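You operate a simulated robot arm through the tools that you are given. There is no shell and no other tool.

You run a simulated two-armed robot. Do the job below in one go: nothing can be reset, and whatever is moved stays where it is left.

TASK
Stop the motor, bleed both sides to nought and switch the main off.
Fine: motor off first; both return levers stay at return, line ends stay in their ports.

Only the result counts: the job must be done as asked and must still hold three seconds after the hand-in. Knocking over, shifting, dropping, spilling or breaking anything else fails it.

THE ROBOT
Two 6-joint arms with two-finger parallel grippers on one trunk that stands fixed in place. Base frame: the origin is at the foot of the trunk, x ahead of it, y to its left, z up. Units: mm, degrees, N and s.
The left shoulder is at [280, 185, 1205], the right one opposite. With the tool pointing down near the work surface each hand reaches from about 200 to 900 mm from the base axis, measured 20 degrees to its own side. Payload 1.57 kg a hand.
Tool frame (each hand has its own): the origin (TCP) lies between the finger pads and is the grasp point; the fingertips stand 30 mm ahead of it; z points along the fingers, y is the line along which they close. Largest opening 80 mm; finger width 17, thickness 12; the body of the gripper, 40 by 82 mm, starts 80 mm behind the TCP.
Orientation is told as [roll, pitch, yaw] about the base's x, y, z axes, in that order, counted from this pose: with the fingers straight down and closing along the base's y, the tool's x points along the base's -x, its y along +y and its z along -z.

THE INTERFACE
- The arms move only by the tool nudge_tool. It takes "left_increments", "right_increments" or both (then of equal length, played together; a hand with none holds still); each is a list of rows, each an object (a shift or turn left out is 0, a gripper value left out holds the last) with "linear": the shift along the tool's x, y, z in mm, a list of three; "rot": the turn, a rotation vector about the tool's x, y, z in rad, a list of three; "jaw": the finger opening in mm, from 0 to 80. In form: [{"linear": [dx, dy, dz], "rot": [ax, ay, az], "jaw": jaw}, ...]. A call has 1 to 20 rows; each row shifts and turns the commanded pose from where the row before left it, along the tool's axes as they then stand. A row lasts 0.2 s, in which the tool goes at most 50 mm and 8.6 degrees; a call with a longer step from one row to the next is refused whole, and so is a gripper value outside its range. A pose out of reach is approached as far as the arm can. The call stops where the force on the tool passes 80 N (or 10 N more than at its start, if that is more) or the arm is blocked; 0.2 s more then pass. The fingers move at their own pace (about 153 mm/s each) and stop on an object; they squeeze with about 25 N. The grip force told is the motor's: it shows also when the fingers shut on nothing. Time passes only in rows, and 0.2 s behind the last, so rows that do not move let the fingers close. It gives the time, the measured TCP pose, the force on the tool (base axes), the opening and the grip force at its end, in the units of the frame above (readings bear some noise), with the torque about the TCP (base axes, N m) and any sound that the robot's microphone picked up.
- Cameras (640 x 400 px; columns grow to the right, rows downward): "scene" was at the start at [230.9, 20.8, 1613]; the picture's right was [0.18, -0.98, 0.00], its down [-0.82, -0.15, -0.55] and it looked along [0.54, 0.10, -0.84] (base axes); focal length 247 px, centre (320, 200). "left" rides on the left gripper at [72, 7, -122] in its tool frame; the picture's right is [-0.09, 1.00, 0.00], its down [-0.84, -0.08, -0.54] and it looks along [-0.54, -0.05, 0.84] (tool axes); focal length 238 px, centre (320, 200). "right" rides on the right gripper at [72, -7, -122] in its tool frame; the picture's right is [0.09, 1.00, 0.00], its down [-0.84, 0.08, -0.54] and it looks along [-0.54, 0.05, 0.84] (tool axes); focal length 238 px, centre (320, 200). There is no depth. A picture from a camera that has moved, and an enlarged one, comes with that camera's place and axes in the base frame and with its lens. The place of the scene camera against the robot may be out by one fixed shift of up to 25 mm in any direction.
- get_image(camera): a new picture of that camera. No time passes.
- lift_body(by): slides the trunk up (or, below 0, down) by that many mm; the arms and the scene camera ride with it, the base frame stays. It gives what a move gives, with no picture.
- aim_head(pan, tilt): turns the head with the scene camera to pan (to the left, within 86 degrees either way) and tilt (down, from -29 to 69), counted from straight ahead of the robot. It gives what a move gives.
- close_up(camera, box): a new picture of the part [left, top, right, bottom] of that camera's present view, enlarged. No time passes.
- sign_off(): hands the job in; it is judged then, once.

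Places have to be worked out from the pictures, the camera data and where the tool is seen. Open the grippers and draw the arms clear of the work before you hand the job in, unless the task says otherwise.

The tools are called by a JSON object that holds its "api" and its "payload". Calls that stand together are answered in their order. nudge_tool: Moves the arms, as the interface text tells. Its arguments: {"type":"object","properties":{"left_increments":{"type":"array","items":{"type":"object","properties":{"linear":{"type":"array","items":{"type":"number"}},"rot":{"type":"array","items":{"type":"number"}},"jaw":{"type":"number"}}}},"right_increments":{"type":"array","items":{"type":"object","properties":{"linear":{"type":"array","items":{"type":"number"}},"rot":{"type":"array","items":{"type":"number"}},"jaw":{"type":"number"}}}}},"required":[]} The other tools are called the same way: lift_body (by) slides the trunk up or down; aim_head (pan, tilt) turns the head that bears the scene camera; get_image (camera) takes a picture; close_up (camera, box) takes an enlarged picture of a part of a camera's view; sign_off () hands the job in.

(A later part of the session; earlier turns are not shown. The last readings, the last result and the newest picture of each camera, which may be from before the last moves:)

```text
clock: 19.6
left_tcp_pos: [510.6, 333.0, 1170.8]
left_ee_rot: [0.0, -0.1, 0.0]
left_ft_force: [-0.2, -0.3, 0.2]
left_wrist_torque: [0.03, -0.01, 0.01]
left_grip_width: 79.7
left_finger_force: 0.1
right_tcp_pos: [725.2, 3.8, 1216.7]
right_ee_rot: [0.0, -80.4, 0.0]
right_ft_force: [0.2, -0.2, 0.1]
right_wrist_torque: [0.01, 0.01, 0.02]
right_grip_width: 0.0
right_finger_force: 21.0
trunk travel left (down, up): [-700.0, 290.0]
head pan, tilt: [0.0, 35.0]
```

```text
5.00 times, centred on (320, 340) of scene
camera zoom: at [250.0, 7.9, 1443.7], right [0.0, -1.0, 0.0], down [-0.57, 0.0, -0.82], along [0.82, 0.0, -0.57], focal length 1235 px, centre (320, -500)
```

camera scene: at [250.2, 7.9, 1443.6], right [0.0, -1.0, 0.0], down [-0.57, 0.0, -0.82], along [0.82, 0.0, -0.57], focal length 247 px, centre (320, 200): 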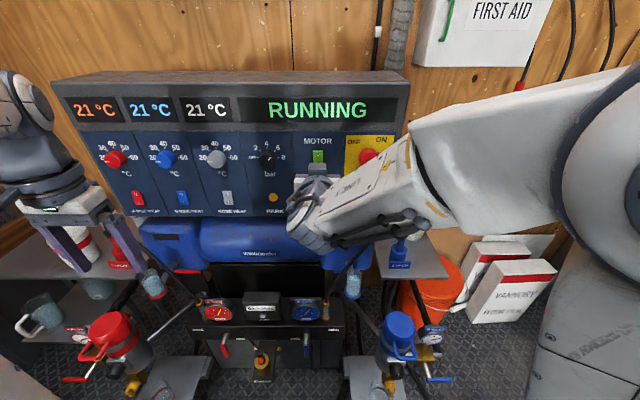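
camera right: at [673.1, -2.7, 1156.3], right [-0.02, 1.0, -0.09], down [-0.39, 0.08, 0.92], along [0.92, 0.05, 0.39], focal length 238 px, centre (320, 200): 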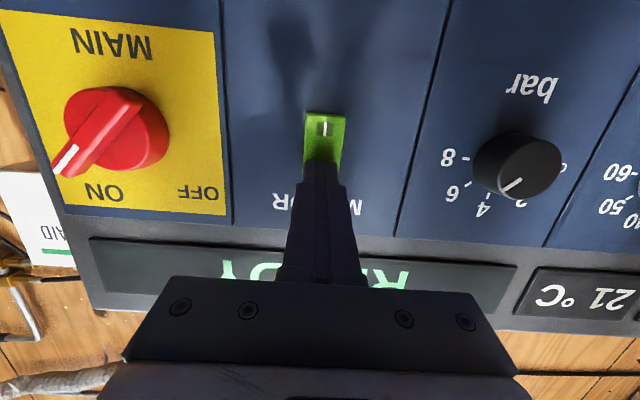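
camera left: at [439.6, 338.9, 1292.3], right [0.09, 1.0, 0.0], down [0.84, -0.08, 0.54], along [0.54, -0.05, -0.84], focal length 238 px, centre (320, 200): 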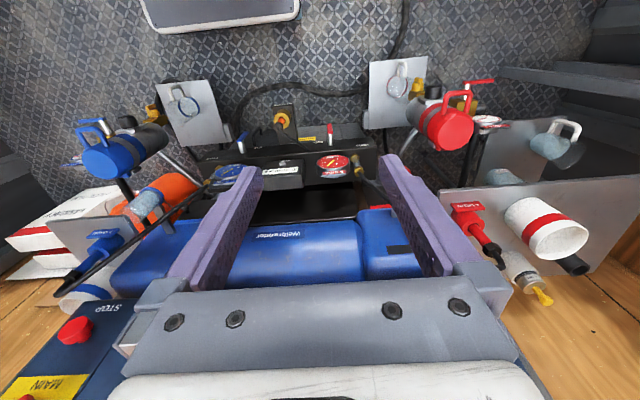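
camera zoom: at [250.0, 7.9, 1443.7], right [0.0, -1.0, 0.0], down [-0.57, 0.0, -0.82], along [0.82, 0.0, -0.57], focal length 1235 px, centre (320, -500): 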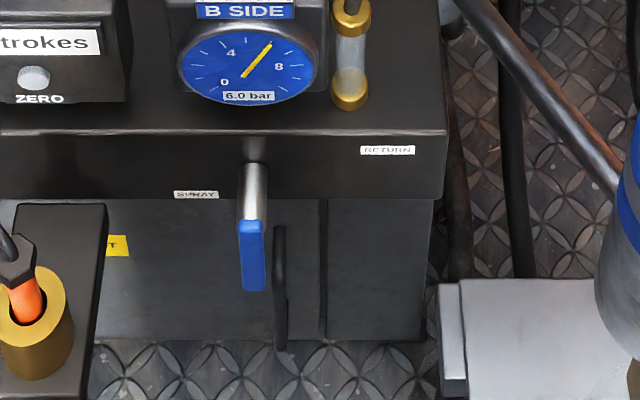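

I bring the left hand straight down to z≈800 (pointing down, jaw closed), where its camera looks right at the A lever.

{"api": "nudge_tool", "payload": {"left_increments": [{"linear": [0, 0, 40], "jaw": 0}, {"linear": [0, 0, 46]}, {"linear": [0, 0, 46]}, {"linear": [0, 0, 46]}, {"linear": [0, 0, 46]}, {"linear": [0, 0, 46]}, {"linear": [0, 0, 46]}, {"linear": [0, 0, 46]}, {"linear": [0, 0, 0]}, {"linear": [0, 0, 0]}]}}

{"api": "get_image", "payload": {"camera": "left"}}

{"api": "get_image", "payload": {"camera": "scene"}}

```text
clock: 21.8
left_tcp_pos: [510.3, 332.9, 807.9]
left_ee_rot: [-0.1, 0.1, 0.0]
left_ft_force: [0.7, -0.7, 0.0]
left_wrist_torque: [-0.01, -0.01, 0.01]
left_grip_width: 0.0
left_finger_force: 21.8
right_tcp_pos: [726.5, 3.9, 1217.2]
right_ee_rot: [0.1, -80.3, -0.2]
right_ft_force: [-0.4, 0.6, 0.2]
right_wrist_torque: [-0.02, -0.01, 0.0]
right_grip_width: 0.0
right_finger_force: 21.8
trunk travel left (down, up): [-700.0, 290.0]
head pan, tilt: [0.0, 35.0]
```

```text
taken
camera left: at [439.4, 339.0, 930.0], right [0.09, 1.0, 0.0], down [0.84, -0.08, 0.54], along [0.54, -0.05, -0.84], focal length 238 px, centre (320, 200)
```

left: 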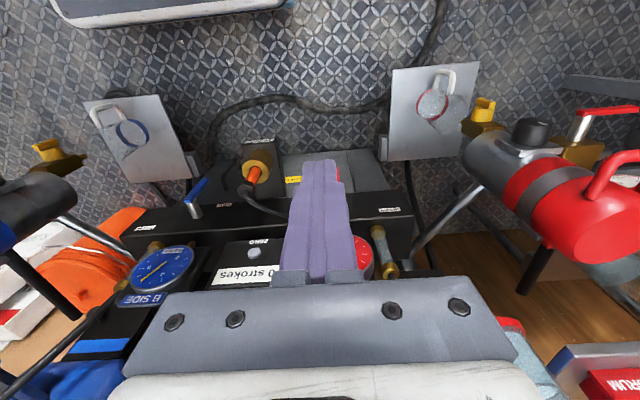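

```text
taken
camera scene: at [250.2, 7.9, 1443.6], right [0.0, -1.0, 0.0], down [-0.57, 0.0, -0.82], along [0.82, 0.0, -0.57], focal length 247 px, centre (320, 200)
```

scene: 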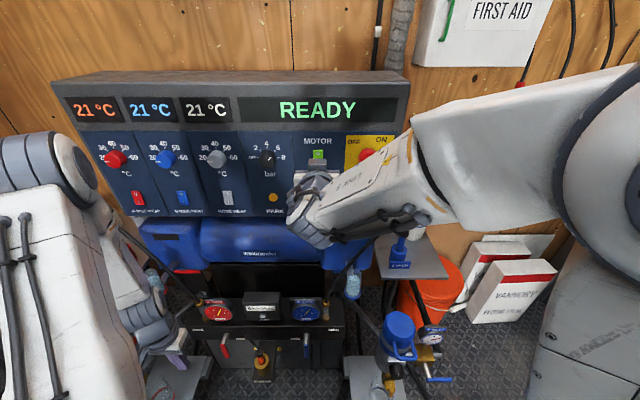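

The red A pump is visible at right of the view; the A lever is hidden by my fingers. I shift the left hand 100 mm toward −y for a clear stereo view of both levers, after a zoom from here.

{"api": "close_up", "payload": {"camera": "left", "box": [120, 130, 440, 290]}}

{"api": "nudge_tool", "payload": {"left_increments": [{"linear": [0, -40, 0]}, {"linear": [0, -40, 0]}, {"linear": [0, -20, 0]}, {"linear": [0, 0, 0]}, {"linear": [0, 0, 0]}]}}

{"api": "close_up", "payload": {"camera": "left", "box": [180, 120, 500, 280]}}

```text
2.00 times, centred on (280, 210) of left
camera zoom: at [439.4, 339.0, 930.0], right [0.09, 1.0, 0.0], down [0.84, -0.08, 0.54], along [0.54, -0.05, -0.84], focal length 477 px, centre (400, 180)
```

zoom: 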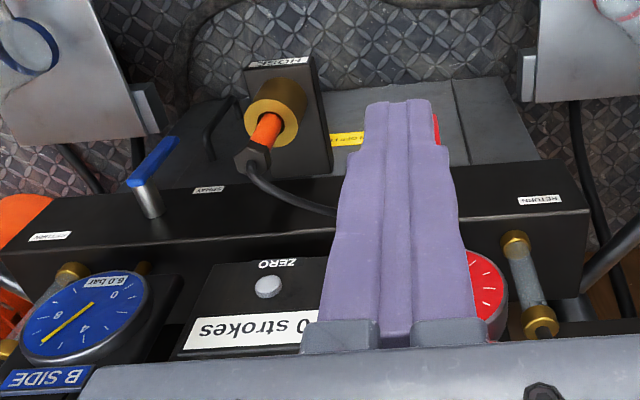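

```text
clock: 23.0
left_tcp_pos: [512.0, 233.5, 807.7]
left_ee_rot: [0.0, 0.1, 0.1]
left_ft_force: [-1.0, 0.2, -0.6]
left_wrist_torque: [-0.01, 0.02, -0.02]
left_grip_width: 0.0
left_finger_force: 21.1
right_tcp_pos: [725.5, 3.6, 1216.1]
right_ee_rot: [0.0, -80.4, -0.1]
right_ft_force: [-0.2, -0.5, 0.8]
right_wrist_torque: [0.0, -0.01, -0.03]
right_grip_width: 0.0
right_finger_force: 21.2
trunk travel left (down, up): [-700.0, 290.0]
head pan, tilt: [0.0, 35.0]
```

```text
2.00 times, centred on (340, 200) of left
camera zoom: at [441.2, 240.4, 928.8], right [0.09, 1.0, 0.0], down [0.84, -0.08, 0.54], along [0.54, -0.05, -0.84], focal length 477 px, centre (280, 200)
```

zoom: 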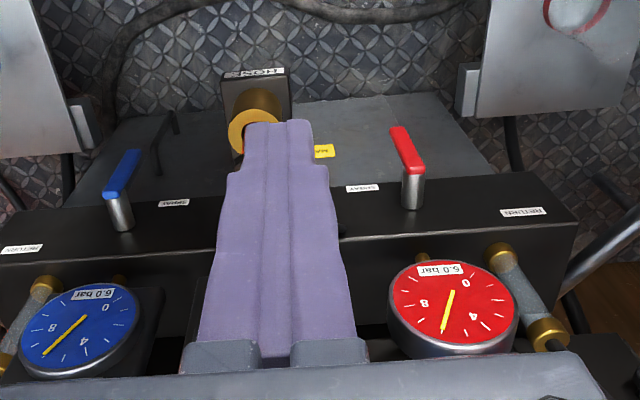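

Stereo gives: B lever pivot ≈[681,52,526], handle hanging to z≈430; A lever pivot ≈[681,350,528] likewise; manifold face x≈720. To push A outward I place the left fingertips on its inner side: first go to y≈320 and down to z≈610.

{"api": "nudge_tool", "payload": {"left_increments": [{"linear": [0, 40, 0]}, {"linear": [0, 40, 10]}, {"linear": [0, 5, 40]}, {"linear": [0, 0, 45]}, {"linear": [0, 0, 45]}, {"linear": [0, 0, 45]}, {"linear": [0, 0, 15]}, {"linear": [0, 0, 0]}, {"linear": [0, 0, 0]}]}}

{"api": "get_image", "payload": {"camera": "left"}}

```text
clock: 25.0
left_tcp_pos: [510.3, 317.0, 608.4]
left_ee_rot: [0.0, 0.1, 0.0]
left_ft_force: [-1.2, -0.2, -0.3]
left_wrist_torque: [-0.01, 0.02, 0.0]
left_grip_width: 0.0
left_finger_force: 20.7
right_tcp_pos: [726.5, 4.8, 1217.1]
right_ee_rot: [0.2, -80.4, -0.1]
right_ft_force: [-0.7, -0.2, 1.1]
right_wrist_torque: [0.03, 0.01, -0.05]
right_grip_width: 0.0
right_finger_force: 21.3
trunk travel left (down, up): [-700.0, 290.0]
head pan, tilt: [0.0, 35.0]
```

```text
taken
camera left: at [439.6, 324.1, 729.4], right [0.09, 1.0, 0.0], down [0.84, -0.08, 0.54], along [0.54, -0.05, -0.84], focal length 238 px, centre (320, 200)
```

left: 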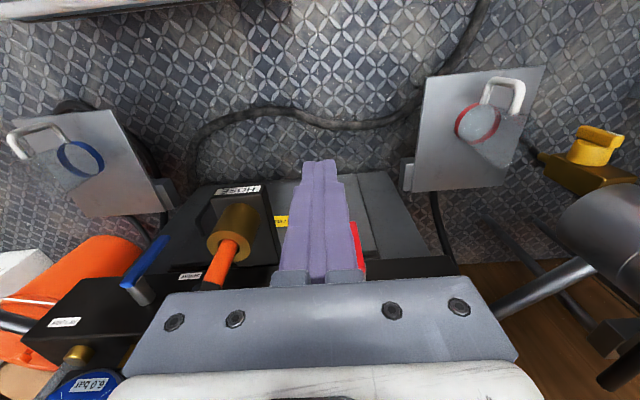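

Next I pitch the left tool up by 60° so the fingers reach forward and down.

{"api": "nudge_tool", "payload": {"left_increments": [{"rot": [0, -0.1496, 0]}, {"rot": [0, -0.1496, 0]}, {"rot": [0, -0.1496, 0]}, {"rot": [0, -0.1496, 0]}, {"rot": [0, -0.1496, 0]}, {"rot": [0, -0.1496, 0]}, {"rot": [0, -0.1496, 0]}, {"linear": [0, 0, 0]}, {"linear": [0, 0, 0]}]}}

{"api": "get_image", "payload": {"camera": "left"}}

{"api": "get_image", "payload": {"camera": "scene"}}

```text
clock: 27.0
left_tcp_pos: [511.4, 317.2, 608.1]
left_ee_rot: [0.0, -60.0, -0.2]
left_ft_force: [0.4, 0.0, 0.1]
left_wrist_torque: [0.02, 0.0, 0.01]
left_grip_width: 0.0
left_finger_force: 21.3
right_tcp_pos: [726.6, 5.0, 1217.7]
right_ee_rot: [0.0, -80.5, -0.1]
right_ft_force: [-0.4, 0.4, 0.0]
right_wrist_torque: [-0.04, 0.04, -0.04]
right_grip_width: 0.0
right_finger_force: 21.2
trunk travel left (down, up): [-700.0, 290.0]
head pan, tilt: [0.0, 35.0]
```

```text
taken
camera left: at [370.0, 323.9, 606.8], right [0.05, 1.0, 0.08], down [-0.05, -0.08, 1.0], along [1.0, -0.05, 0.05], focal length 238 px, centre (320, 200)
```

left: 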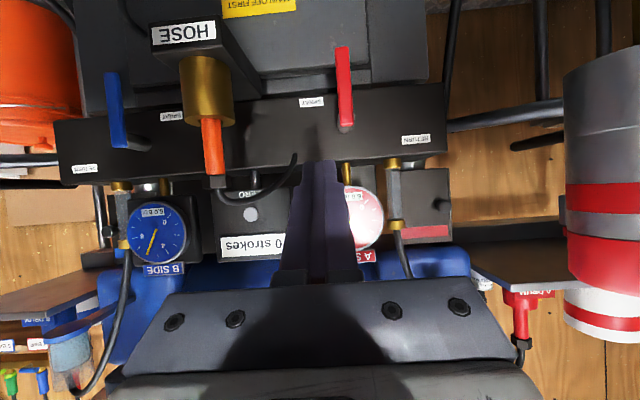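

```text
taken
camera scene: at [250.1, 8.0, 1443.6], right [0.0, -1.0, 0.0], down [-0.57, 0.0, -0.82], along [0.82, 0.0, -0.57], focal length 247 px, centre (320, 200)
```

scene: 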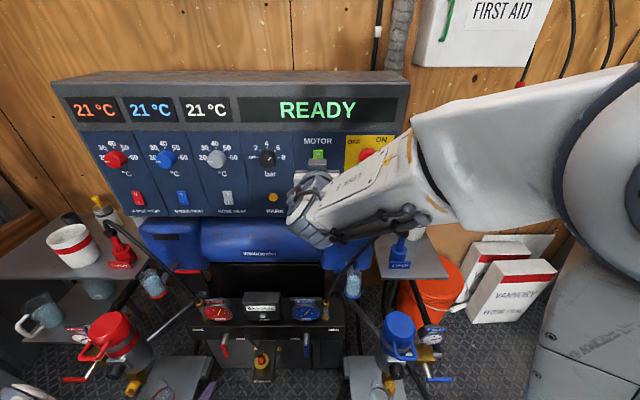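

A nice frontal (upside-down) view. I zoom to read the yellow label and lever details.

{"api": "close_up", "payload": {"camera": "left", "box": [200, 0, 330, 60]}}

{"api": "close_up", "payload": {"camera": "left", "box": [280, 20, 460, 280]}}

{"api": "close_up", "payload": {"camera": "left", "box": [50, 40, 250, 200]}}

```text
4.92 times, centred on (265, 30) of left
camera zoom: at [370.0, 323.9, 606.8], right [0.05, 1.0, 0.08], down [-0.05, -0.08, 1.0], along [1.0, -0.05, 0.05], focal length 1173 px, centre (591, 1037)
```

zoom: 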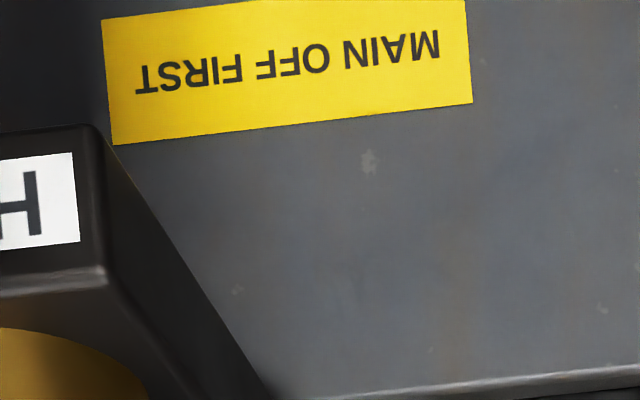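

```text
1.54 times, centred on (370, 150) of left
camera zoom: at [370.0, 323.9, 606.8], right [0.05, 1.0, 0.08], down [-0.05, -0.08, 1.0], along [1.0, -0.05, 0.05], focal length 367 px, centre (243, 277)
```

zoom: 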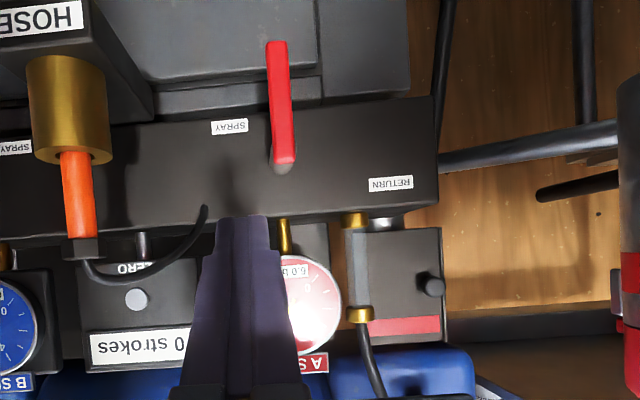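

```text
2.50 times, centred on (150, 120) of left
camera zoom: at [370.0, 323.9, 606.8], right [0.05, 1.0, 0.08], down [-0.05, -0.08, 1.0], along [1.0, -0.05, 0.05], focal length 596 px, centre (745, 400)
```

zoom: 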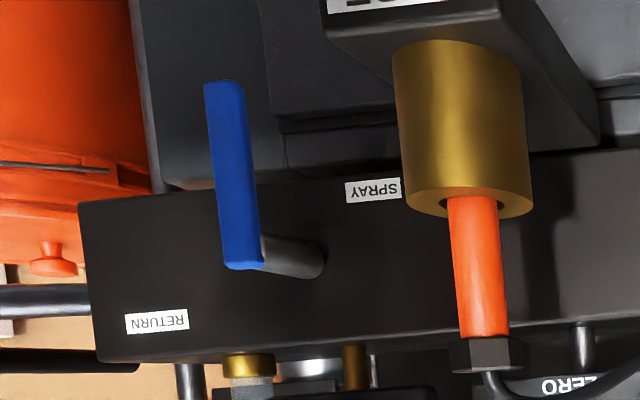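

Lever A: pivot ≈(y 349.5, z 529), handle down to z≈434, x≈676; "MAIN OFF FIRST" is only on the pump cover. Labels confirm: down = SPRAY, outward horizontal = RETURN. I move the left fingertips forward-down to the inner side of handle A.

{"api": "nudge_tool", "payload": {"left_increments": [{"linear": [8.2, -0.3, 41.4]}, {"linear": [8.2, -0.3, 41.4]}, {"linear": [8.2, 0, 41.4]}, {"linear": [6, 0, 31]}, {"linear": [0, 0, 0]}, {"linear": [0, 0, 0]}]}}

{"api": "get_image", "payload": {"camera": "left"}}

{"api": "close_up", "payload": {"camera": "scene", "box": [170, 280, 290, 390]}}

```text
clock: 28.4
left_tcp_pos: [630.7, 315.9, 505.0]
left_ee_rot: [0.0, -60.0, -0.1]
left_ft_force: [0.0, -0.7, -0.2]
left_wrist_torque: [0.03, -0.02, 0.01]
left_grip_width: 0.0
left_finger_force: 21.0
right_tcp_pos: [726.6, 3.9, 1217.3]
right_ee_rot: [0.1, -80.3, -0.2]
right_ft_force: [0.3, -0.2, 0.2]
right_wrist_torque: [0.02, -0.02, -0.02]
right_grip_width: 0.0
right_finger_force: 21.1
trunk travel left (down, up): [-700.0, 290.0]
head pan, tilt: [0.0, 35.0]
```

```text
taken
camera left: at [490.0, 323.1, 503.7], right [0.05, 1.0, 0.08], down [-0.05, -0.08, 1.0], along [1.0, -0.05, 0.05], focal length 238 px, centre (320, 200)
```

left: 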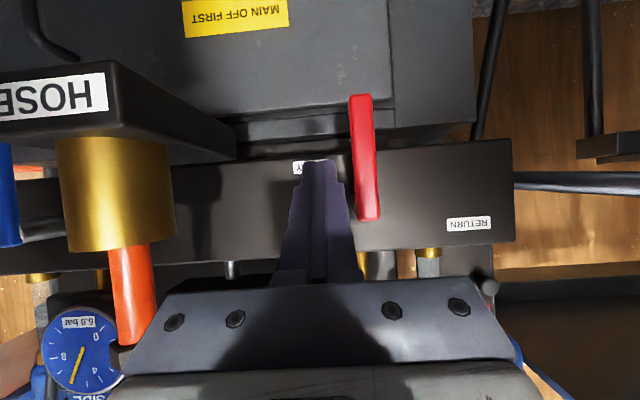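

```text
3.64 times, centred on (230, 335) of scene
camera zoom: at [250.2, 7.9, 1443.6], right [0.0, -1.0, 0.0], down [-0.57, 0.0, -0.82], along [0.82, 0.0, -0.57], focal length 898 px, centre (647, -291)
```

zoom: 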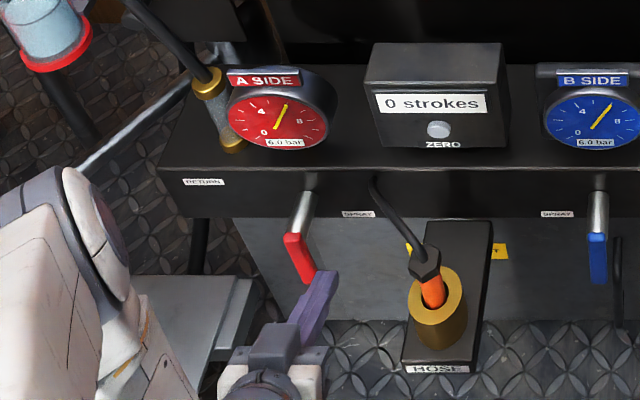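

Fingers are at the inner side (y≈316) of handle A (y≈350). I advance the last bit so the tips reach past the handle plane (x≈696, face at 720), then start the outward arc with small steps.

{"api": "nudge_tool", "payload": {"left_increments": [{"linear": [7, 0, 27]}, {"linear": [7, 0, 27]}, {"linear": [0, 0, 0]}, {"linear": [0, 0, 0]}]}}

{"api": "get_image", "payload": {"camera": "left"}}

```text
clock: 29.4
left_tcp_pos: [670.4, 315.6, 467.1]
left_ee_rot: [0.1, -60.0, 0.0]
left_ft_force: [0.8, -1.0, -0.6]
left_wrist_torque: [0.0, 0.0, 0.0]
left_grip_width: 0.0
left_finger_force: 21.0
right_tcp_pos: [725.4, 4.3, 1216.0]
right_ee_rot: [0.1, -80.3, -0.1]
right_ft_force: [0.2, -0.7, -0.6]
right_wrist_torque: [0.01, 0.01, 0.0]
right_grip_width: 0.0
right_finger_force: 21.7
trunk travel left (down, up): [-700.0, 290.0]
head pan, tilt: [0.0, 35.0]
```

```text
taken
camera left: at [530.0, 323.0, 464.9], right [0.05, 1.0, 0.08], down [-0.05, -0.08, 1.0], along [1.0, -0.05, 0.05], focal length 238 px, centre (320, 200)
```

left: 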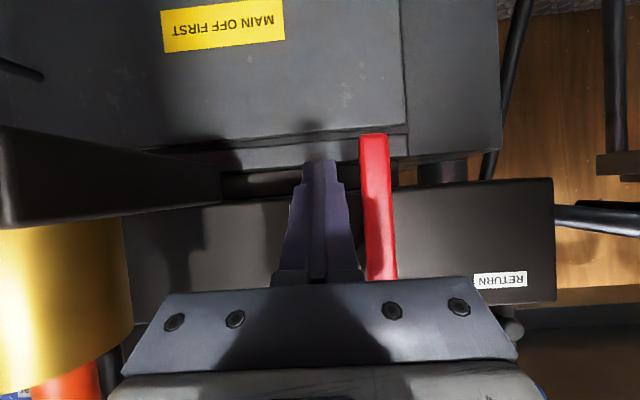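

Positioned. I begin pushing handle A outward (+y) along the arc, first 15°.

{"api": "nudge_tool", "payload": {"left_increments": [{"linear": [1.0, 7, 0.6]}, {"linear": [1.0, 7, 0.6]}, {"linear": [0.9, 6, 0.5]}, {"linear": [0.9, 6, 0.5]}, {"linear": [0.9, 5.5, 0.5]}]}}

{"api": "get_image", "payload": {"camera": "left"}}

```text
clock: 30.6
left_tcp_pos: [669.9, 347.5, 460.0]
left_ee_rot: [0.0, -60.0, 0.0]
left_ft_force: [-1.0, -1.5, -0.8]
left_wrist_torque: [0.01, 0.02, 0.0]
left_grip_width: 0.0
left_finger_force: 21.8
right_tcp_pos: [726.9, 4.2, 1216.7]
right_ee_rot: [0.1, -80.3, -0.1]
right_ft_force: [-0.5, 0.8, -0.4]
right_wrist_torque: [0.01, 0.01, -0.04]
right_grip_width: 0.0
right_finger_force: 21.3
trunk travel left (down, up): [-700.0, 290.0]
head pan, tilt: [0.0, 35.0]
```

```text
taken
camera left: at [528.9, 354.8, 458.7], right [0.05, 1.0, 0.08], down [-0.05, -0.08, 1.0], along [1.0, -0.05, 0.05], focal length 238 px, centre (320, 200)
```

left: 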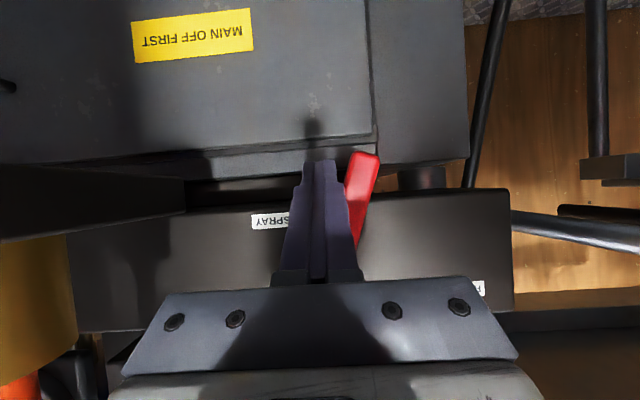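

The lever turns easily (~1.5 N). I continue along the arc to about 75°.

{"api": "nudge_tool", "payload": {"left_increments": [{"linear": [-1.3, 8.8, -0.75]}, {"linear": [-1.3, 8.8, -0.75]}, {"linear": [-2.7, 8.4, -1.55]}, {"linear": [-2.7, 8.4, -1.55]}, {"linear": [-4.5, 7.2, -2.6]}, {"linear": [-4.5, 7.2, -2.6]}, {"linear": [-6.0, 5.7, -3.45]}, {"linear": [-6.0, 5.7, -3.45]}]}}

{"api": "get_image", "payload": {"camera": "left"}}

{"api": "close_up", "payload": {"camera": "scene", "box": [170, 280, 290, 390]}}

```text
clock: 32.4
left_tcp_pos: [669.2, 409.3, 493.4]
left_ee_rot: [0.1, -60.2, 0.0]
left_ft_force: [-0.5, 0.0, -0.6]
left_wrist_torque: [-0.05, 0.0, 0.0]
left_grip_width: 0.0
left_finger_force: 21.3
right_tcp_pos: [725.6, 4.9, 1218.0]
right_ee_rot: [0.1, -80.4, -0.1]
right_ft_force: [0.5, -0.5, -0.1]
right_wrist_torque: [-0.01, 0.0, -0.01]
right_grip_width: 0.0
right_finger_force: 21.5
trunk travel left (down, up): [-700.0, 290.0]
head pan, tilt: [0.0, 35.0]
```

```text
taken
camera left: at [528.6, 415.7, 492.2], right [0.04, 1.0, 0.08], down [-0.05, -0.08, 1.0], along [1.0, -0.05, 0.05], focal length 238 px, centre (320, 200)
```

left: 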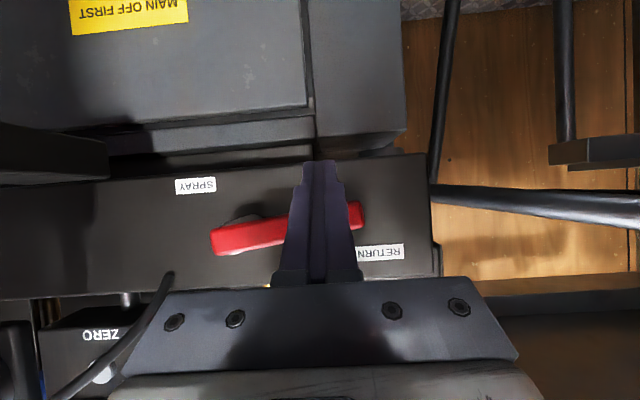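

```text
3.64 times, centred on (230, 335) of scene
camera zoom: at [250.2, 7.9, 1443.6], right [0.0, -1.0, 0.0], down [-0.57, 0.0, -0.82], along [0.82, 0.0, -0.57], focal length 898 px, centre (647, -291)
```

zoom: 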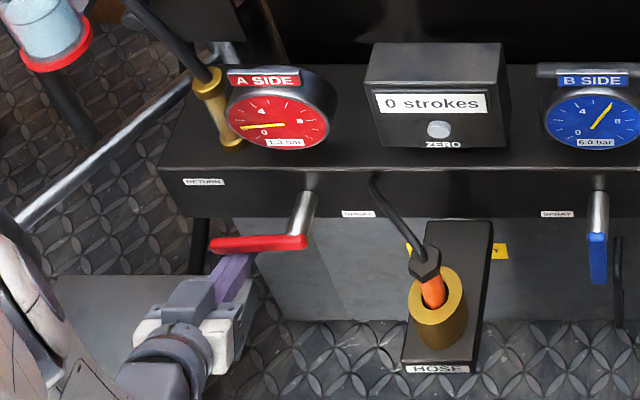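

A side is bleeding (1.3 bar and falling); lever is ~83° round. I nudge it up the last few degrees to horizontal.

{"api": "nudge_tool", "payload": {"left_increments": [{"linear": [-3.0, 1.5, -1.7]}, {"linear": [-3.0, 1.2, -1.7]}, {"linear": [-2.6, 1, -1.5]}]}}

{"api": "close_up", "payload": {"camera": "scene", "box": [170, 280, 290, 390]}}

{"api": "get_image", "payload": {"camera": "left"}}

```text
clock: 33.2
left_tcp_pos: [668.1, 411.4, 502.3]
left_ee_rot: [0.0, -59.8, 0.1]
left_ft_force: [-0.2, -0.5, -8.2]
left_wrist_torque: [0.0, 0.0, 0.06]
left_grip_width: 0.0
left_finger_force: 21.5
right_tcp_pos: [726.9, 5.5, 1217.2]
right_ee_rot: [-0.1, -80.3, 0.0]
right_ft_force: [-0.2, -0.6, -0.1]
right_wrist_torque: [-0.01, -0.01, 0.04]
right_grip_width: 0.1
right_finger_force: 21.1
trunk travel left (down, up): [-700.0, 290.0]
head pan, tilt: [0.0, 35.0]
```

```text
3.64 times, centred on (230, 335) of scene
camera zoom: at [250.5, 8.1, 1443.4], right [0.0, -1.0, 0.0], down [-0.57, 0.0, -0.82], along [0.82, 0.0, -0.57], focal length 898 px, centre (647, -291)
```

zoom: 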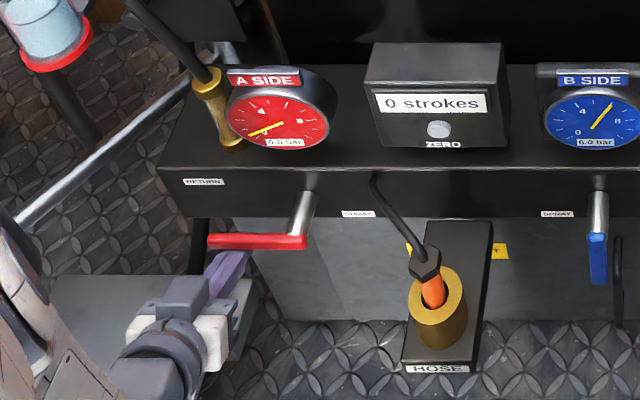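

```text
taken
camera left: at [528.1, 418.1, 501.1], right [0.05, 1.0, 0.08], down [-0.05, -0.08, 1.0], along [1.0, -0.05, 0.04], focal length 238 px, centre (320, 200)
```

left: 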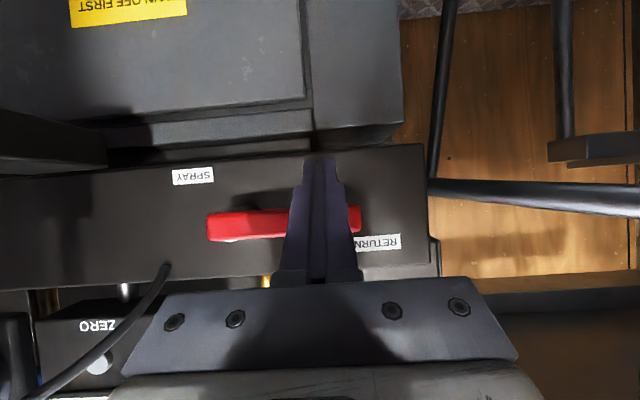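

A side reads about 0 and the lever is at its stop (8 N). I drop the finger off the lever and withdraw the left hand back clear of the HOSE post, then check that lever A stays.

{"api": "nudge_tool", "payload": {"left_increments": [{"linear": [13, 0, 7.5]}, {"linear": [0, 0, -40]}, {"linear": [0, 0, -45]}, {"linear": [0, 0, -45]}, {"linear": [0, 0, -45]}, {"linear": [0, 0, 0]}, {"linear": [0, 0, 0]}]}}

{"api": "close_up", "payload": {"camera": "scene", "box": [190, 280, 270, 350]}}

{"api": "get_image", "payload": {"camera": "left"}}

```text
clock: 34.8
left_tcp_pos: [518.5, 410.6, 576.4]
left_ee_rot: [0.0, -60.0, 0.0]
left_ft_force: [0.0, -0.2, -0.2]
left_wrist_torque: [-0.01, 0.0, 0.01]
left_grip_width: 0.0
left_finger_force: 21.4
right_tcp_pos: [726.5, 4.8, 1217.8]
right_ee_rot: [0.0, -80.3, -0.1]
right_ft_force: [-0.9, 1.1, 0.2]
right_wrist_torque: [-0.02, -0.01, 0.0]
right_grip_width: 0.3
right_finger_force: 21.7
trunk travel left (down, up): [-700.0, 290.0]
head pan, tilt: [0.0, 35.0]
```

```text
5.71 times, centred on (230, 315) of scene
camera zoom: at [250.1, 7.9, 1443.7], right [0.0, -1.0, 0.0], down [-0.57, 0.0, -0.82], along [0.82, 0.0, -0.57], focal length 1412 px, centre (834, -457)
```

zoom: 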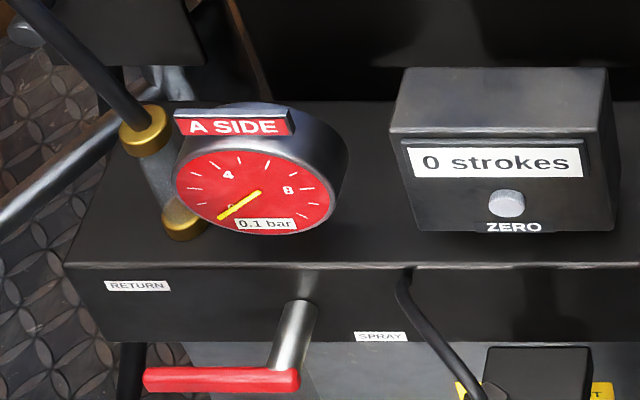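

```text
taken
camera left: at [377.5, 418.5, 574.1], right [0.05, 1.0, 0.08], down [-0.05, -0.08, 1.0], along [1.0, -0.05, 0.05], focal length 238 px, centre (320, 200)
```

left: 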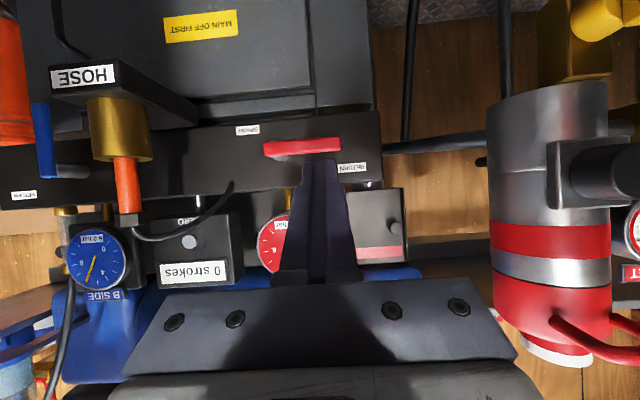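

Lever A stays horizontal; A reads ~0.1 bar. I move the left hand across in front of the HOSE post (tips ≥50 mm clear) to y≈84, on the inner side of lever B.

{"api": "nudge_tool", "payload": {"left_increments": [{"linear": [0, -40.8, 0]}, {"linear": [0, -40.8, 0]}, {"linear": [0, -40.8, 0]}, {"linear": [0, -40.8, 0]}, {"linear": [0, -40.8, 0]}, {"linear": [0, -40.8, 0]}, {"linear": [0, -40.8, 0]}, {"linear": [0, -40.8, 0]}, {"linear": [0, 0, 0]}, {"linear": [0, 0, 0]}]}}

{"api": "get_image", "payload": {"camera": "left"}}

{"api": "close_up", "payload": {"camera": "scene", "box": [190, 270, 370, 390]}}

```text
clock: 37.2
left_tcp_pos: [502.8, 126.7, 562.2]
left_ee_rot: [7.7, -57.9, -5.7]
left_ft_force: [-0.4, -0.1, 1.0]
left_wrist_torque: [-0.04, 0.01, 0.03]
left_grip_width: 0.1
left_finger_force: 21.3
right_tcp_pos: [725.6, 3.7, 1217.2]
right_ee_rot: [-0.1, -80.4, -0.1]
right_ft_force: [-0.4, -0.5, -0.1]
right_wrist_torque: [-0.02, -0.01, 0.03]
right_grip_width: 0.1
right_finger_force: 20.9
trunk travel left (down, up): [-700.0, 290.0]
head pan, tilt: [0.0, 35.0]
stopped in row 10 (left hand): the arm was blocked; the commanded pose is now the measured one
```

```text
taken
camera left: at [362.1, 130.1, 567.1], right [0.03, 0.99, 0.15], down [-0.02, -0.15, 0.99], along [1.0, -0.04, 0.01], focal length 238 px, centre (320, 200)
```

left: 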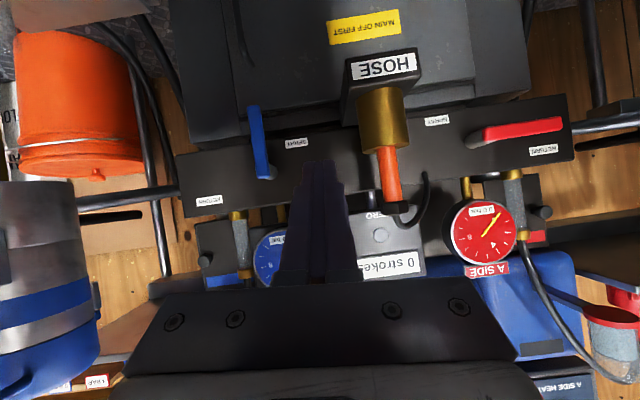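

```text
3.33 times, centred on (280, 330) of scene
camera zoom: at [250.2, 7.7, 1443.6], right [0.0, -1.0, 0.0], down [-0.57, 0.0, -0.82], along [0.82, 0.0, -0.57], focal length 823 px, centre (453, -233)
```

zoom: 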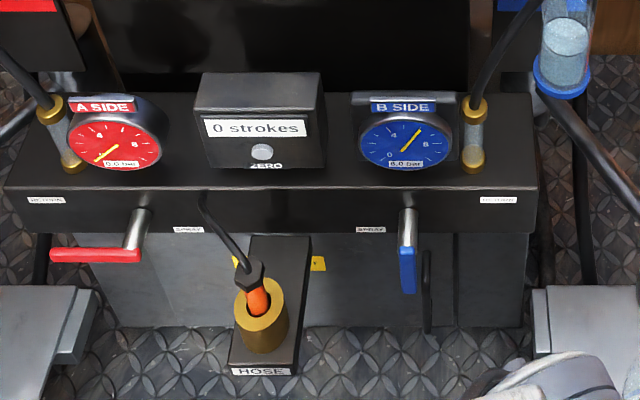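

The left arm got blocked near y≈127 (tool force ~0, so a link probably met my own trunk). A gauge reads 0.0. I look down to see what is there before moving on.

{"api": "get_image", "payload": {"camera": "scene"}}

{"api": "aim_head", "payload": {"pan": 0, "tilt": 62}}

{"api": "get_image", "payload": {"camera": "scene"}}

```text
taken
camera scene: at [250.2, 7.7, 1443.6], right [0.0, -1.0, 0.0], down [-0.57, 0.0, -0.82], along [0.82, 0.0, -0.57], focal length 247 px, centre (320, 200)
```

scene: 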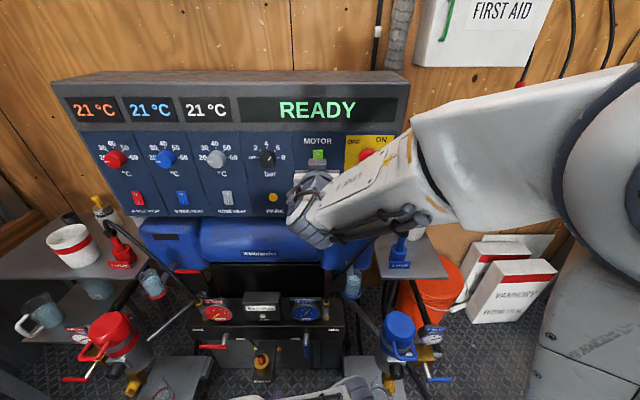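

```text
clock: 38.1
left_tcp_pos: [502.8, 125.6, 563.5]
left_ee_rot: [7.6, -58.0, -5.5]
left_ft_force: [1.0, 0.0, -1.2]
left_wrist_torque: [0.02, -0.04, 0.03]
left_grip_width: 0.1
left_finger_force: 21.4
right_tcp_pos: [726.1, 3.0, 1216.7]
right_ee_rot: [0.0, -80.2, -0.1]
right_ft_force: [0.2, -0.1, -0.1]
right_wrist_torque: [0.0, -0.01, -0.01]
right_grip_width: 0.0
right_finger_force: 21.8
trunk travel left (down, up): [-700.0, 290.0]
head pan, tilt: [0.0, 62.0]
```

```text
taken
camera scene: at [226.5, 7.8, 1407.1], right [0.0, -1.0, 0.0], down [-0.88, 0.0, -0.47], along [0.47, 0.0, -0.88], focal length 247 px, centre (320, 200)
```

scene: 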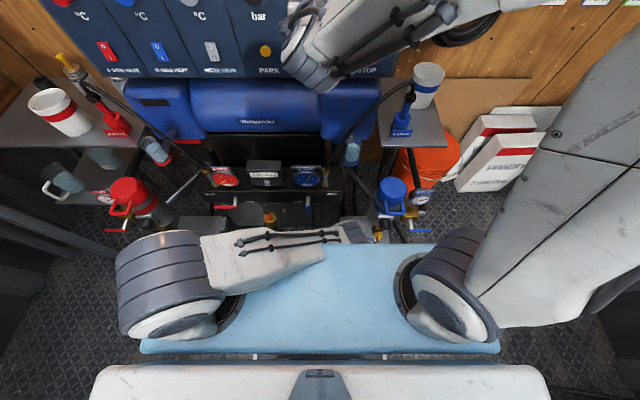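

The picture shows the left forearm folded across my own chest, so that side is cramped for the left hand. I send the left arm back out to y≈410 and will use the right arm for lever B.

{"api": "nudge_tool", "payload": {"left_increments": [{"linear": [0, 20, 0]}, {"linear": [0, 35, 0]}, {"linear": [0, 40, 0], "rot": [0.05, -0.035, -0.0527]}, {"linear": [0, 40, 0]}, {"linear": [0, 40, 0]}, {"linear": [0, 40, 0]}, {"linear": [0, 40, 0]}, {"linear": [0, 30, 0]}, {"linear": [0, 0, 0]}, {"linear": [0, 0, 0]}]}}

{"api": "get_image", "payload": {"camera": "scene"}}

```text
clock: 40.3
left_tcp_pos: [497.2, 400.3, 560.2]
left_ee_rot: [-0.5, -57.3, 1.2]
left_ft_force: [0.5, 0.9, 0.4]
left_wrist_torque: [0.0, -0.03, 0.0]
left_grip_width: 0.0
left_finger_force: 21.8
left hand out of reach, approached as far as the arm can: row 3
right_tcp_pos: [726.1, 5.9, 1217.3]
right_ee_rot: [0.0, -80.3, 0.0]
right_ft_force: [0.7, -1.6, 0.2]
right_wrist_torque: [0.02, 0.03, -0.02]
right_grip_width: 0.1
right_finger_force: 21.6
trunk travel left (down, up): [-700.0, 290.0]
head pan, tilt: [0.0, 62.0]
```

```text
taken
camera scene: at [226.4, 8.0, 1407.1], right [0.0, -1.0, 0.0], down [-0.88, 0.0, -0.47], along [0.47, 0.0, -0.88], focal length 247 px, centre (320, 200)
```

scene: 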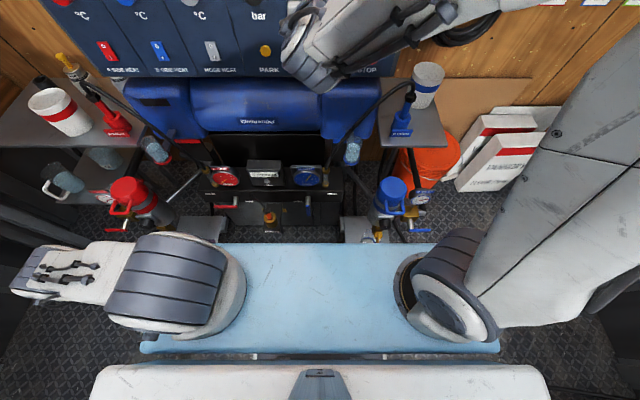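

Left arm is back out at y≈400. Now the right hand: I relax its pitch to −60° and back away from the panel toward [640,85,1150].

{"api": "nudge_tool", "payload": {"right_increments": [{"linear": [0, 0, -30]}, {"rot": [0, 0.12, 0]}, {"rot": [0, 0.12, 0]}, {"rot": [0, 0.115, 0]}, {"linear": [0, 0, 0]}, {"linear": [0, 0, 0]}]}}

```text
clock: 41.7
left_tcp_pos: [496.7, 399.4, 560.6]
left_ee_rot: [-0.4, -57.3, 1.2]
left_ft_force: [-0.1, -0.6, 0.7]
left_wrist_torque: [0.02, -0.03, -0.01]
left_grip_width: 0.0
left_finger_force: 21.0
right_tcp_pos: [696.4, 4.6, 1221.7]
right_ee_rot: [-0.1, -60.0, -0.1]
right_ft_force: [-0.2, -0.2, 0.1]
right_wrist_torque: [-0.03, 0.01, 0.01]
right_grip_width: 0.1
right_finger_force: 21.3
trunk travel left (down, up): [-700.0, 290.0]
head pan, tilt: [0.0, 62.0]
```

Reachable at −60°. Move to about [650,85,1150] and begin descending in front of the machine.

{"api": "nudge_tool", "payload": {"right_increments": [{"linear": [28.5, 26.7, -1.3]}, {"linear": [28.5, 26.7, -1.3]}, {"linear": [28.5, 26.7, -1.3]}, {"linear": [34.6, 0, 20]}, {"linear": [34.6, 0, 20]}, {"linear": [34.6, 0, 20]}, {"linear": [0, 0, 0]}, {"linear": [0, 0, 0]}]}}

{"api": "get_image", "payload": {"camera": "scene"}}

```text
clock: 43.5
left_tcp_pos: [497.8, 400.9, 560.2]
left_ee_rot: [-0.6, -57.4, 1.2]
left_ft_force: [-0.5, 0.4, -0.1]
left_wrist_torque: [0.01, -0.01, -0.02]
left_grip_width: 0.0
left_finger_force: 21.0
right_tcp_pos: [650.8, 86.1, 1031.1]
right_ee_rot: [0.1, -60.0, 0.0]
right_ft_force: [-0.8, 0.3, -0.6]
right_wrist_torque: [0.01, 0.0, 0.02]
right_grip_width: 0.2
right_finger_force: 21.3
trunk travel left (down, up): [-700.0, 290.0]
head pan, tilt: [0.0, 62.0]
```

```text
taken
camera scene: at [226.5, 8.0, 1407.0], right [0.0, -1.0, 0.0], down [-0.88, 0.0, -0.47], along [0.47, 0.0, -0.88], focal length 247 px, centre (320, 200)
```

scene: 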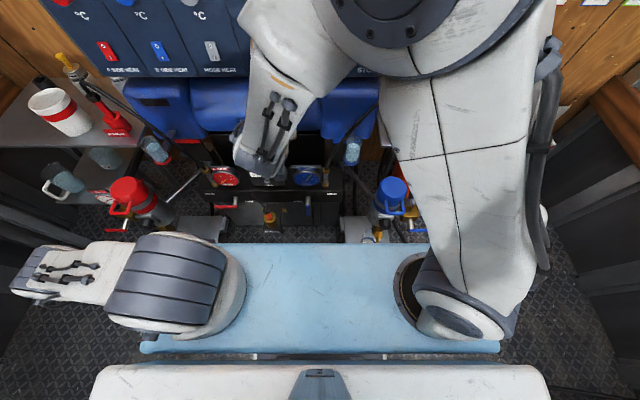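

The right arm's elbow rises above its shoulder and stays behind x≈700, so it is clear of the machine. I continue lowering the right hand in front of the manifold.

{"api": "nudge_tool", "payload": {"right_increments": [{"linear": [34.6, 0, 20]}, {"linear": [34.6, 0, 20]}, {"linear": [34.6, 0, 20]}, {"linear": [34.6, 0, 20]}, {"linear": [34.6, 0, 20]}, {"linear": [0, 0, 0]}, {"linear": [0, 0, 0]}]}}

{"api": "get_image", "payload": {"camera": "scene"}}

{"api": "get_image", "payload": {"camera": "right"}}

```text
clock: 45.1
left_tcp_pos: [497.9, 399.9, 560.6]
left_ee_rot: [-0.5, -57.5, 1.3]
left_ft_force: [0.5, 0.2, 0.6]
left_wrist_torque: [-0.01, 0.02, -0.02]
left_grip_width: 0.1
left_finger_force: 21.5
right_tcp_pos: [670.5, 121.1, 856.4]
right_ee_rot: [-0.9, -59.8, 0.6]
right_ft_force: [-0.9, -0.8, 0.6]
right_wrist_torque: [-0.04, 0.0, 0.02]
right_grip_width: 0.0
right_finger_force: 21.0
right hand out of reach, approached as far as the arm can: row 3, 4, 5
trunk travel left (down, up): [-700.0, 290.0]
head pan, tilt: [0.0, 62.0]
```

```text
taken
camera scene: at [226.5, 8.0, 1407.0], right [0.0, -1.0, 0.0], down [-0.88, 0.0, -0.47], along [0.47, 0.0, -0.88], focal length 247 px, centre (320, 200)
```

scene: 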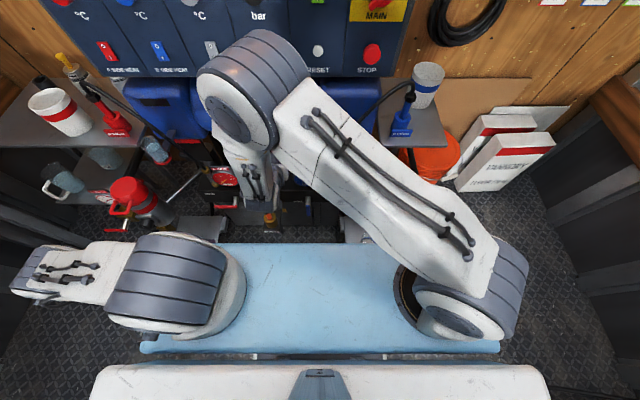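

```text
taken
camera right: at [530.5, 114.7, 856.9], right [-0.04, 1.0, -0.09], down [-0.05, 0.09, 1.0], along [1.0, 0.05, 0.04], focal length 238 px, centre (320, 200)
```

right: 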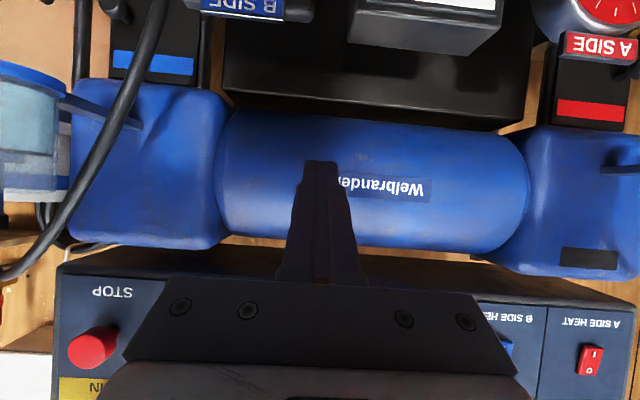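

The arm side-stepped to [670,121,856] while folded, but nothing was touched. Going lower opens the elbow again, so I head for [640,85,700].

{"api": "nudge_tool", "payload": {"right_increments": [{"linear": [20, -8, -20]}, {"linear": [37, -9, 15]}, {"linear": [37, -9, 15]}, {"linear": [37, -9, 15]}, {"linear": [0, 0, 0]}, {"linear": [0, 0, 0]}]}}

{"api": "get_image", "payload": {"camera": "scene"}}

{"api": "get_image", "payload": {"camera": "right"}}

```text
clock: 46.5
left_tcp_pos: [498.4, 399.5, 559.8]
left_ee_rot: [-0.5, -57.5, 1.3]
left_ft_force: [0.0, 0.3, 0.1]
left_wrist_torque: [0.03, -0.01, 0.0]
left_grip_width: 0.0
left_finger_force: 21.6
right_tcp_pos: [664.0, 160.6, 756.6]
right_ee_rot: [-0.9, -59.9, 0.7]
right_ft_force: [-0.2, 0.1, -0.2]
right_wrist_torque: [0.04, 0.0, -0.03]
right_grip_width: 0.0
right_finger_force: 21.2
right hand out of reach, approached as far as the arm can: row 1, 2, 3, 4
trunk travel left (down, up): [-700.0, 290.0]
head pan, tilt: [0.0, 62.0]
```

```text
taken
camera scene: at [226.5, 8.0, 1407.0], right [0.0, -1.0, 0.0], down [-0.88, 0.0, -0.47], along [0.47, 0.0, -0.88], focal length 247 px, centre (320, 200)
```

scene: 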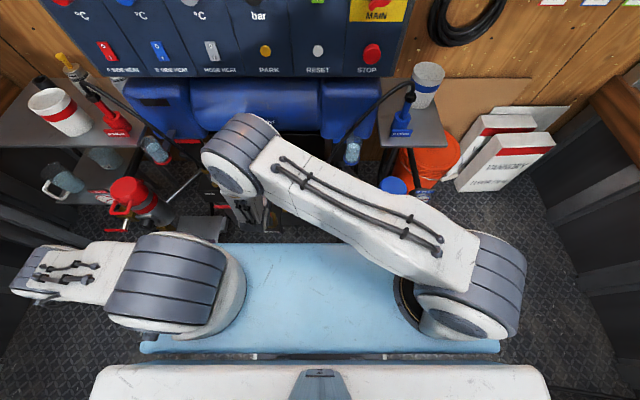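

```text
taken
camera right: at [524.3, 154.0, 757.6], right [-0.04, 1.0, -0.09], down [-0.05, 0.09, 1.0], along [1.0, 0.05, 0.04], focal length 238 px, centre (320, 200)
```

right: 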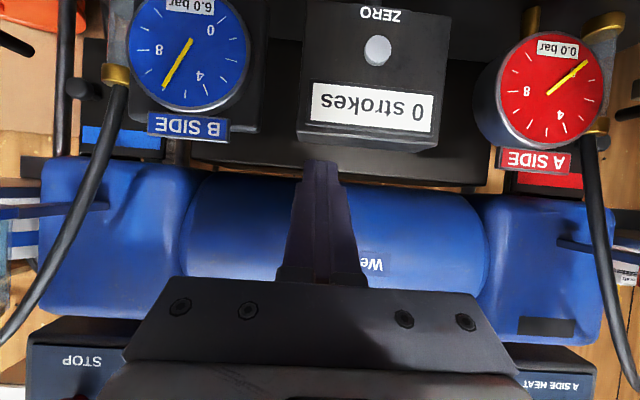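

A reads 0.0 bar. The right arm keeps being pushed sideways because it is folded with this pitch; a steeper (more downward) tool will open it. I rotate the right tool back to about −27° here.

{"api": "nudge_tool", "payload": {"right_increments": [{"linear": [0, 0, -15], "rot": [0, 0.145, 0]}, {"rot": [0, 0.145, 0]}, {"rot": [0, 0.145, 0]}, {"rot": [0, 0.145, 0]}, {"linear": [0, 0, 0]}, {"linear": [0, 0, 0]}]}}

{"api": "get_image", "payload": {"camera": "right"}}

```text
clock: 47.9
left_tcp_pos: [497.2, 399.3, 560.2]
left_ee_rot: [-0.5, -57.4, 1.1]
left_ft_force: [0.2, -0.2, 0.9]
left_wrist_torque: [0.0, 0.01, 0.02]
left_grip_width: 0.0
left_finger_force: 21.7
right_tcp_pos: [653.2, 160.8, 764.7]
right_ee_rot: [0.1, -26.7, 0.0]
right_ft_force: [-0.1, -0.5, 0.7]
right_wrist_torque: [0.01, 0.01, -0.03]
right_grip_width: 0.1
right_finger_force: 21.3
trunk travel left (down, up): [-700.0, 290.0]
head pan, tilt: [0.0, 62.0]
```

```text
taken
camera right: at [534.2, 153.7, 844.0], right [-0.08, 1.0, -0.04], down [0.5, 0.08, 0.86], along [0.86, 0.05, -0.51], focal length 238 px, centre (320, 200)
```

right: 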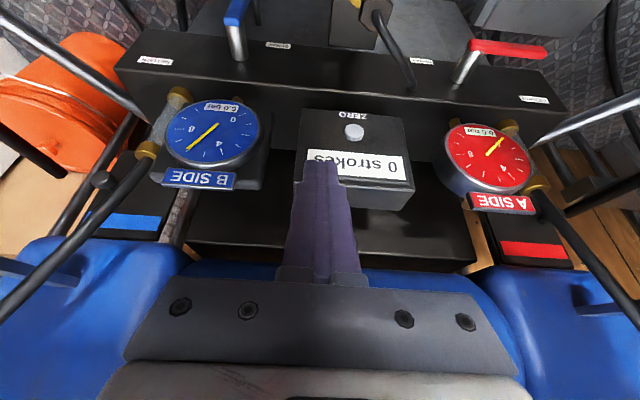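

Now it's reachable and free. I shift to y≈85 and lower to z≈660, tips well in front of the gauges and manifold.

{"api": "nudge_tool", "payload": {"right_increments": [{"linear": [8.9, -38, -4.5]}, {"linear": [8.9, -38, -4.5]}, {"linear": [13.9, 0, 32.2]}, {"linear": [13.9, 0, 32.2]}, {"linear": [13.9, 0, 32.2]}, {"linear": [0, 0, 0]}, {"linear": [0, 0, 0]}]}}

{"api": "get_image", "payload": {"camera": "right"}}

{"api": "get_image", "payload": {"camera": "scene"}}

```text
clock: 49.5
left_tcp_pos: [497.6, 399.9, 561.2]
left_ee_rot: [-0.5, -57.4, 1.2]
left_ft_force: [-0.2, 0.1, 0.8]
left_wrist_torque: [0.04, -0.02, -0.02]
left_grip_width: 0.0
left_finger_force: 21.0
right_tcp_pos: [643.4, 90.3, 661.2]
right_ee_rot: [-0.4, -26.6, 0.1]
right_ft_force: [-0.6, 0.1, -0.8]
right_wrist_torque: [-0.01, -0.03, 0.0]
right_grip_width: 0.3
right_finger_force: 21.2
right hand out of reach, approached as far as the arm can: row 5
trunk travel left (down, up): [-700.0, 290.0]
head pan, tilt: [0.0, 62.0]
```

```text
taken
camera right: at [525.4, 84.0, 739.9], right [-0.08, 1.0, -0.05], down [0.51, 0.08, 0.86], along [0.86, 0.04, -0.51], focal length 238 px, centre (320, 200)
```

right: 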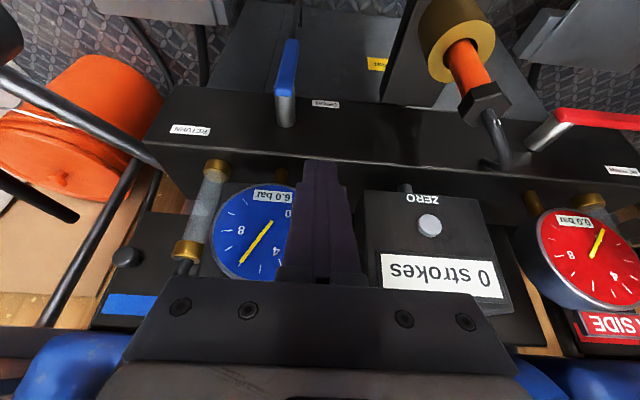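

```text
taken
camera scene: at [226.5, 8.0, 1407.0], right [0.0, -1.0, 0.0], down [-0.88, 0.0, -0.47], along [0.47, 0.0, -0.88], focal length 247 px, centre (320, 200)
```

scene: 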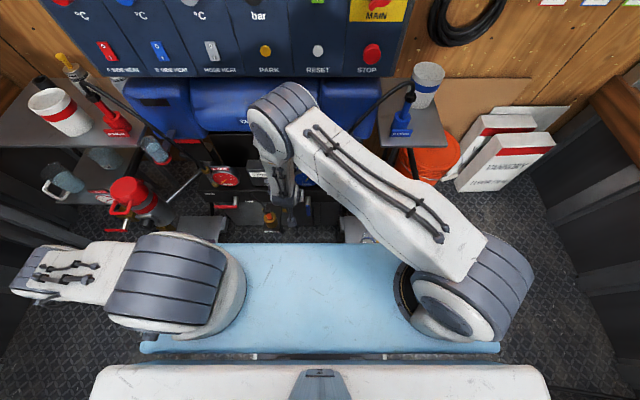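

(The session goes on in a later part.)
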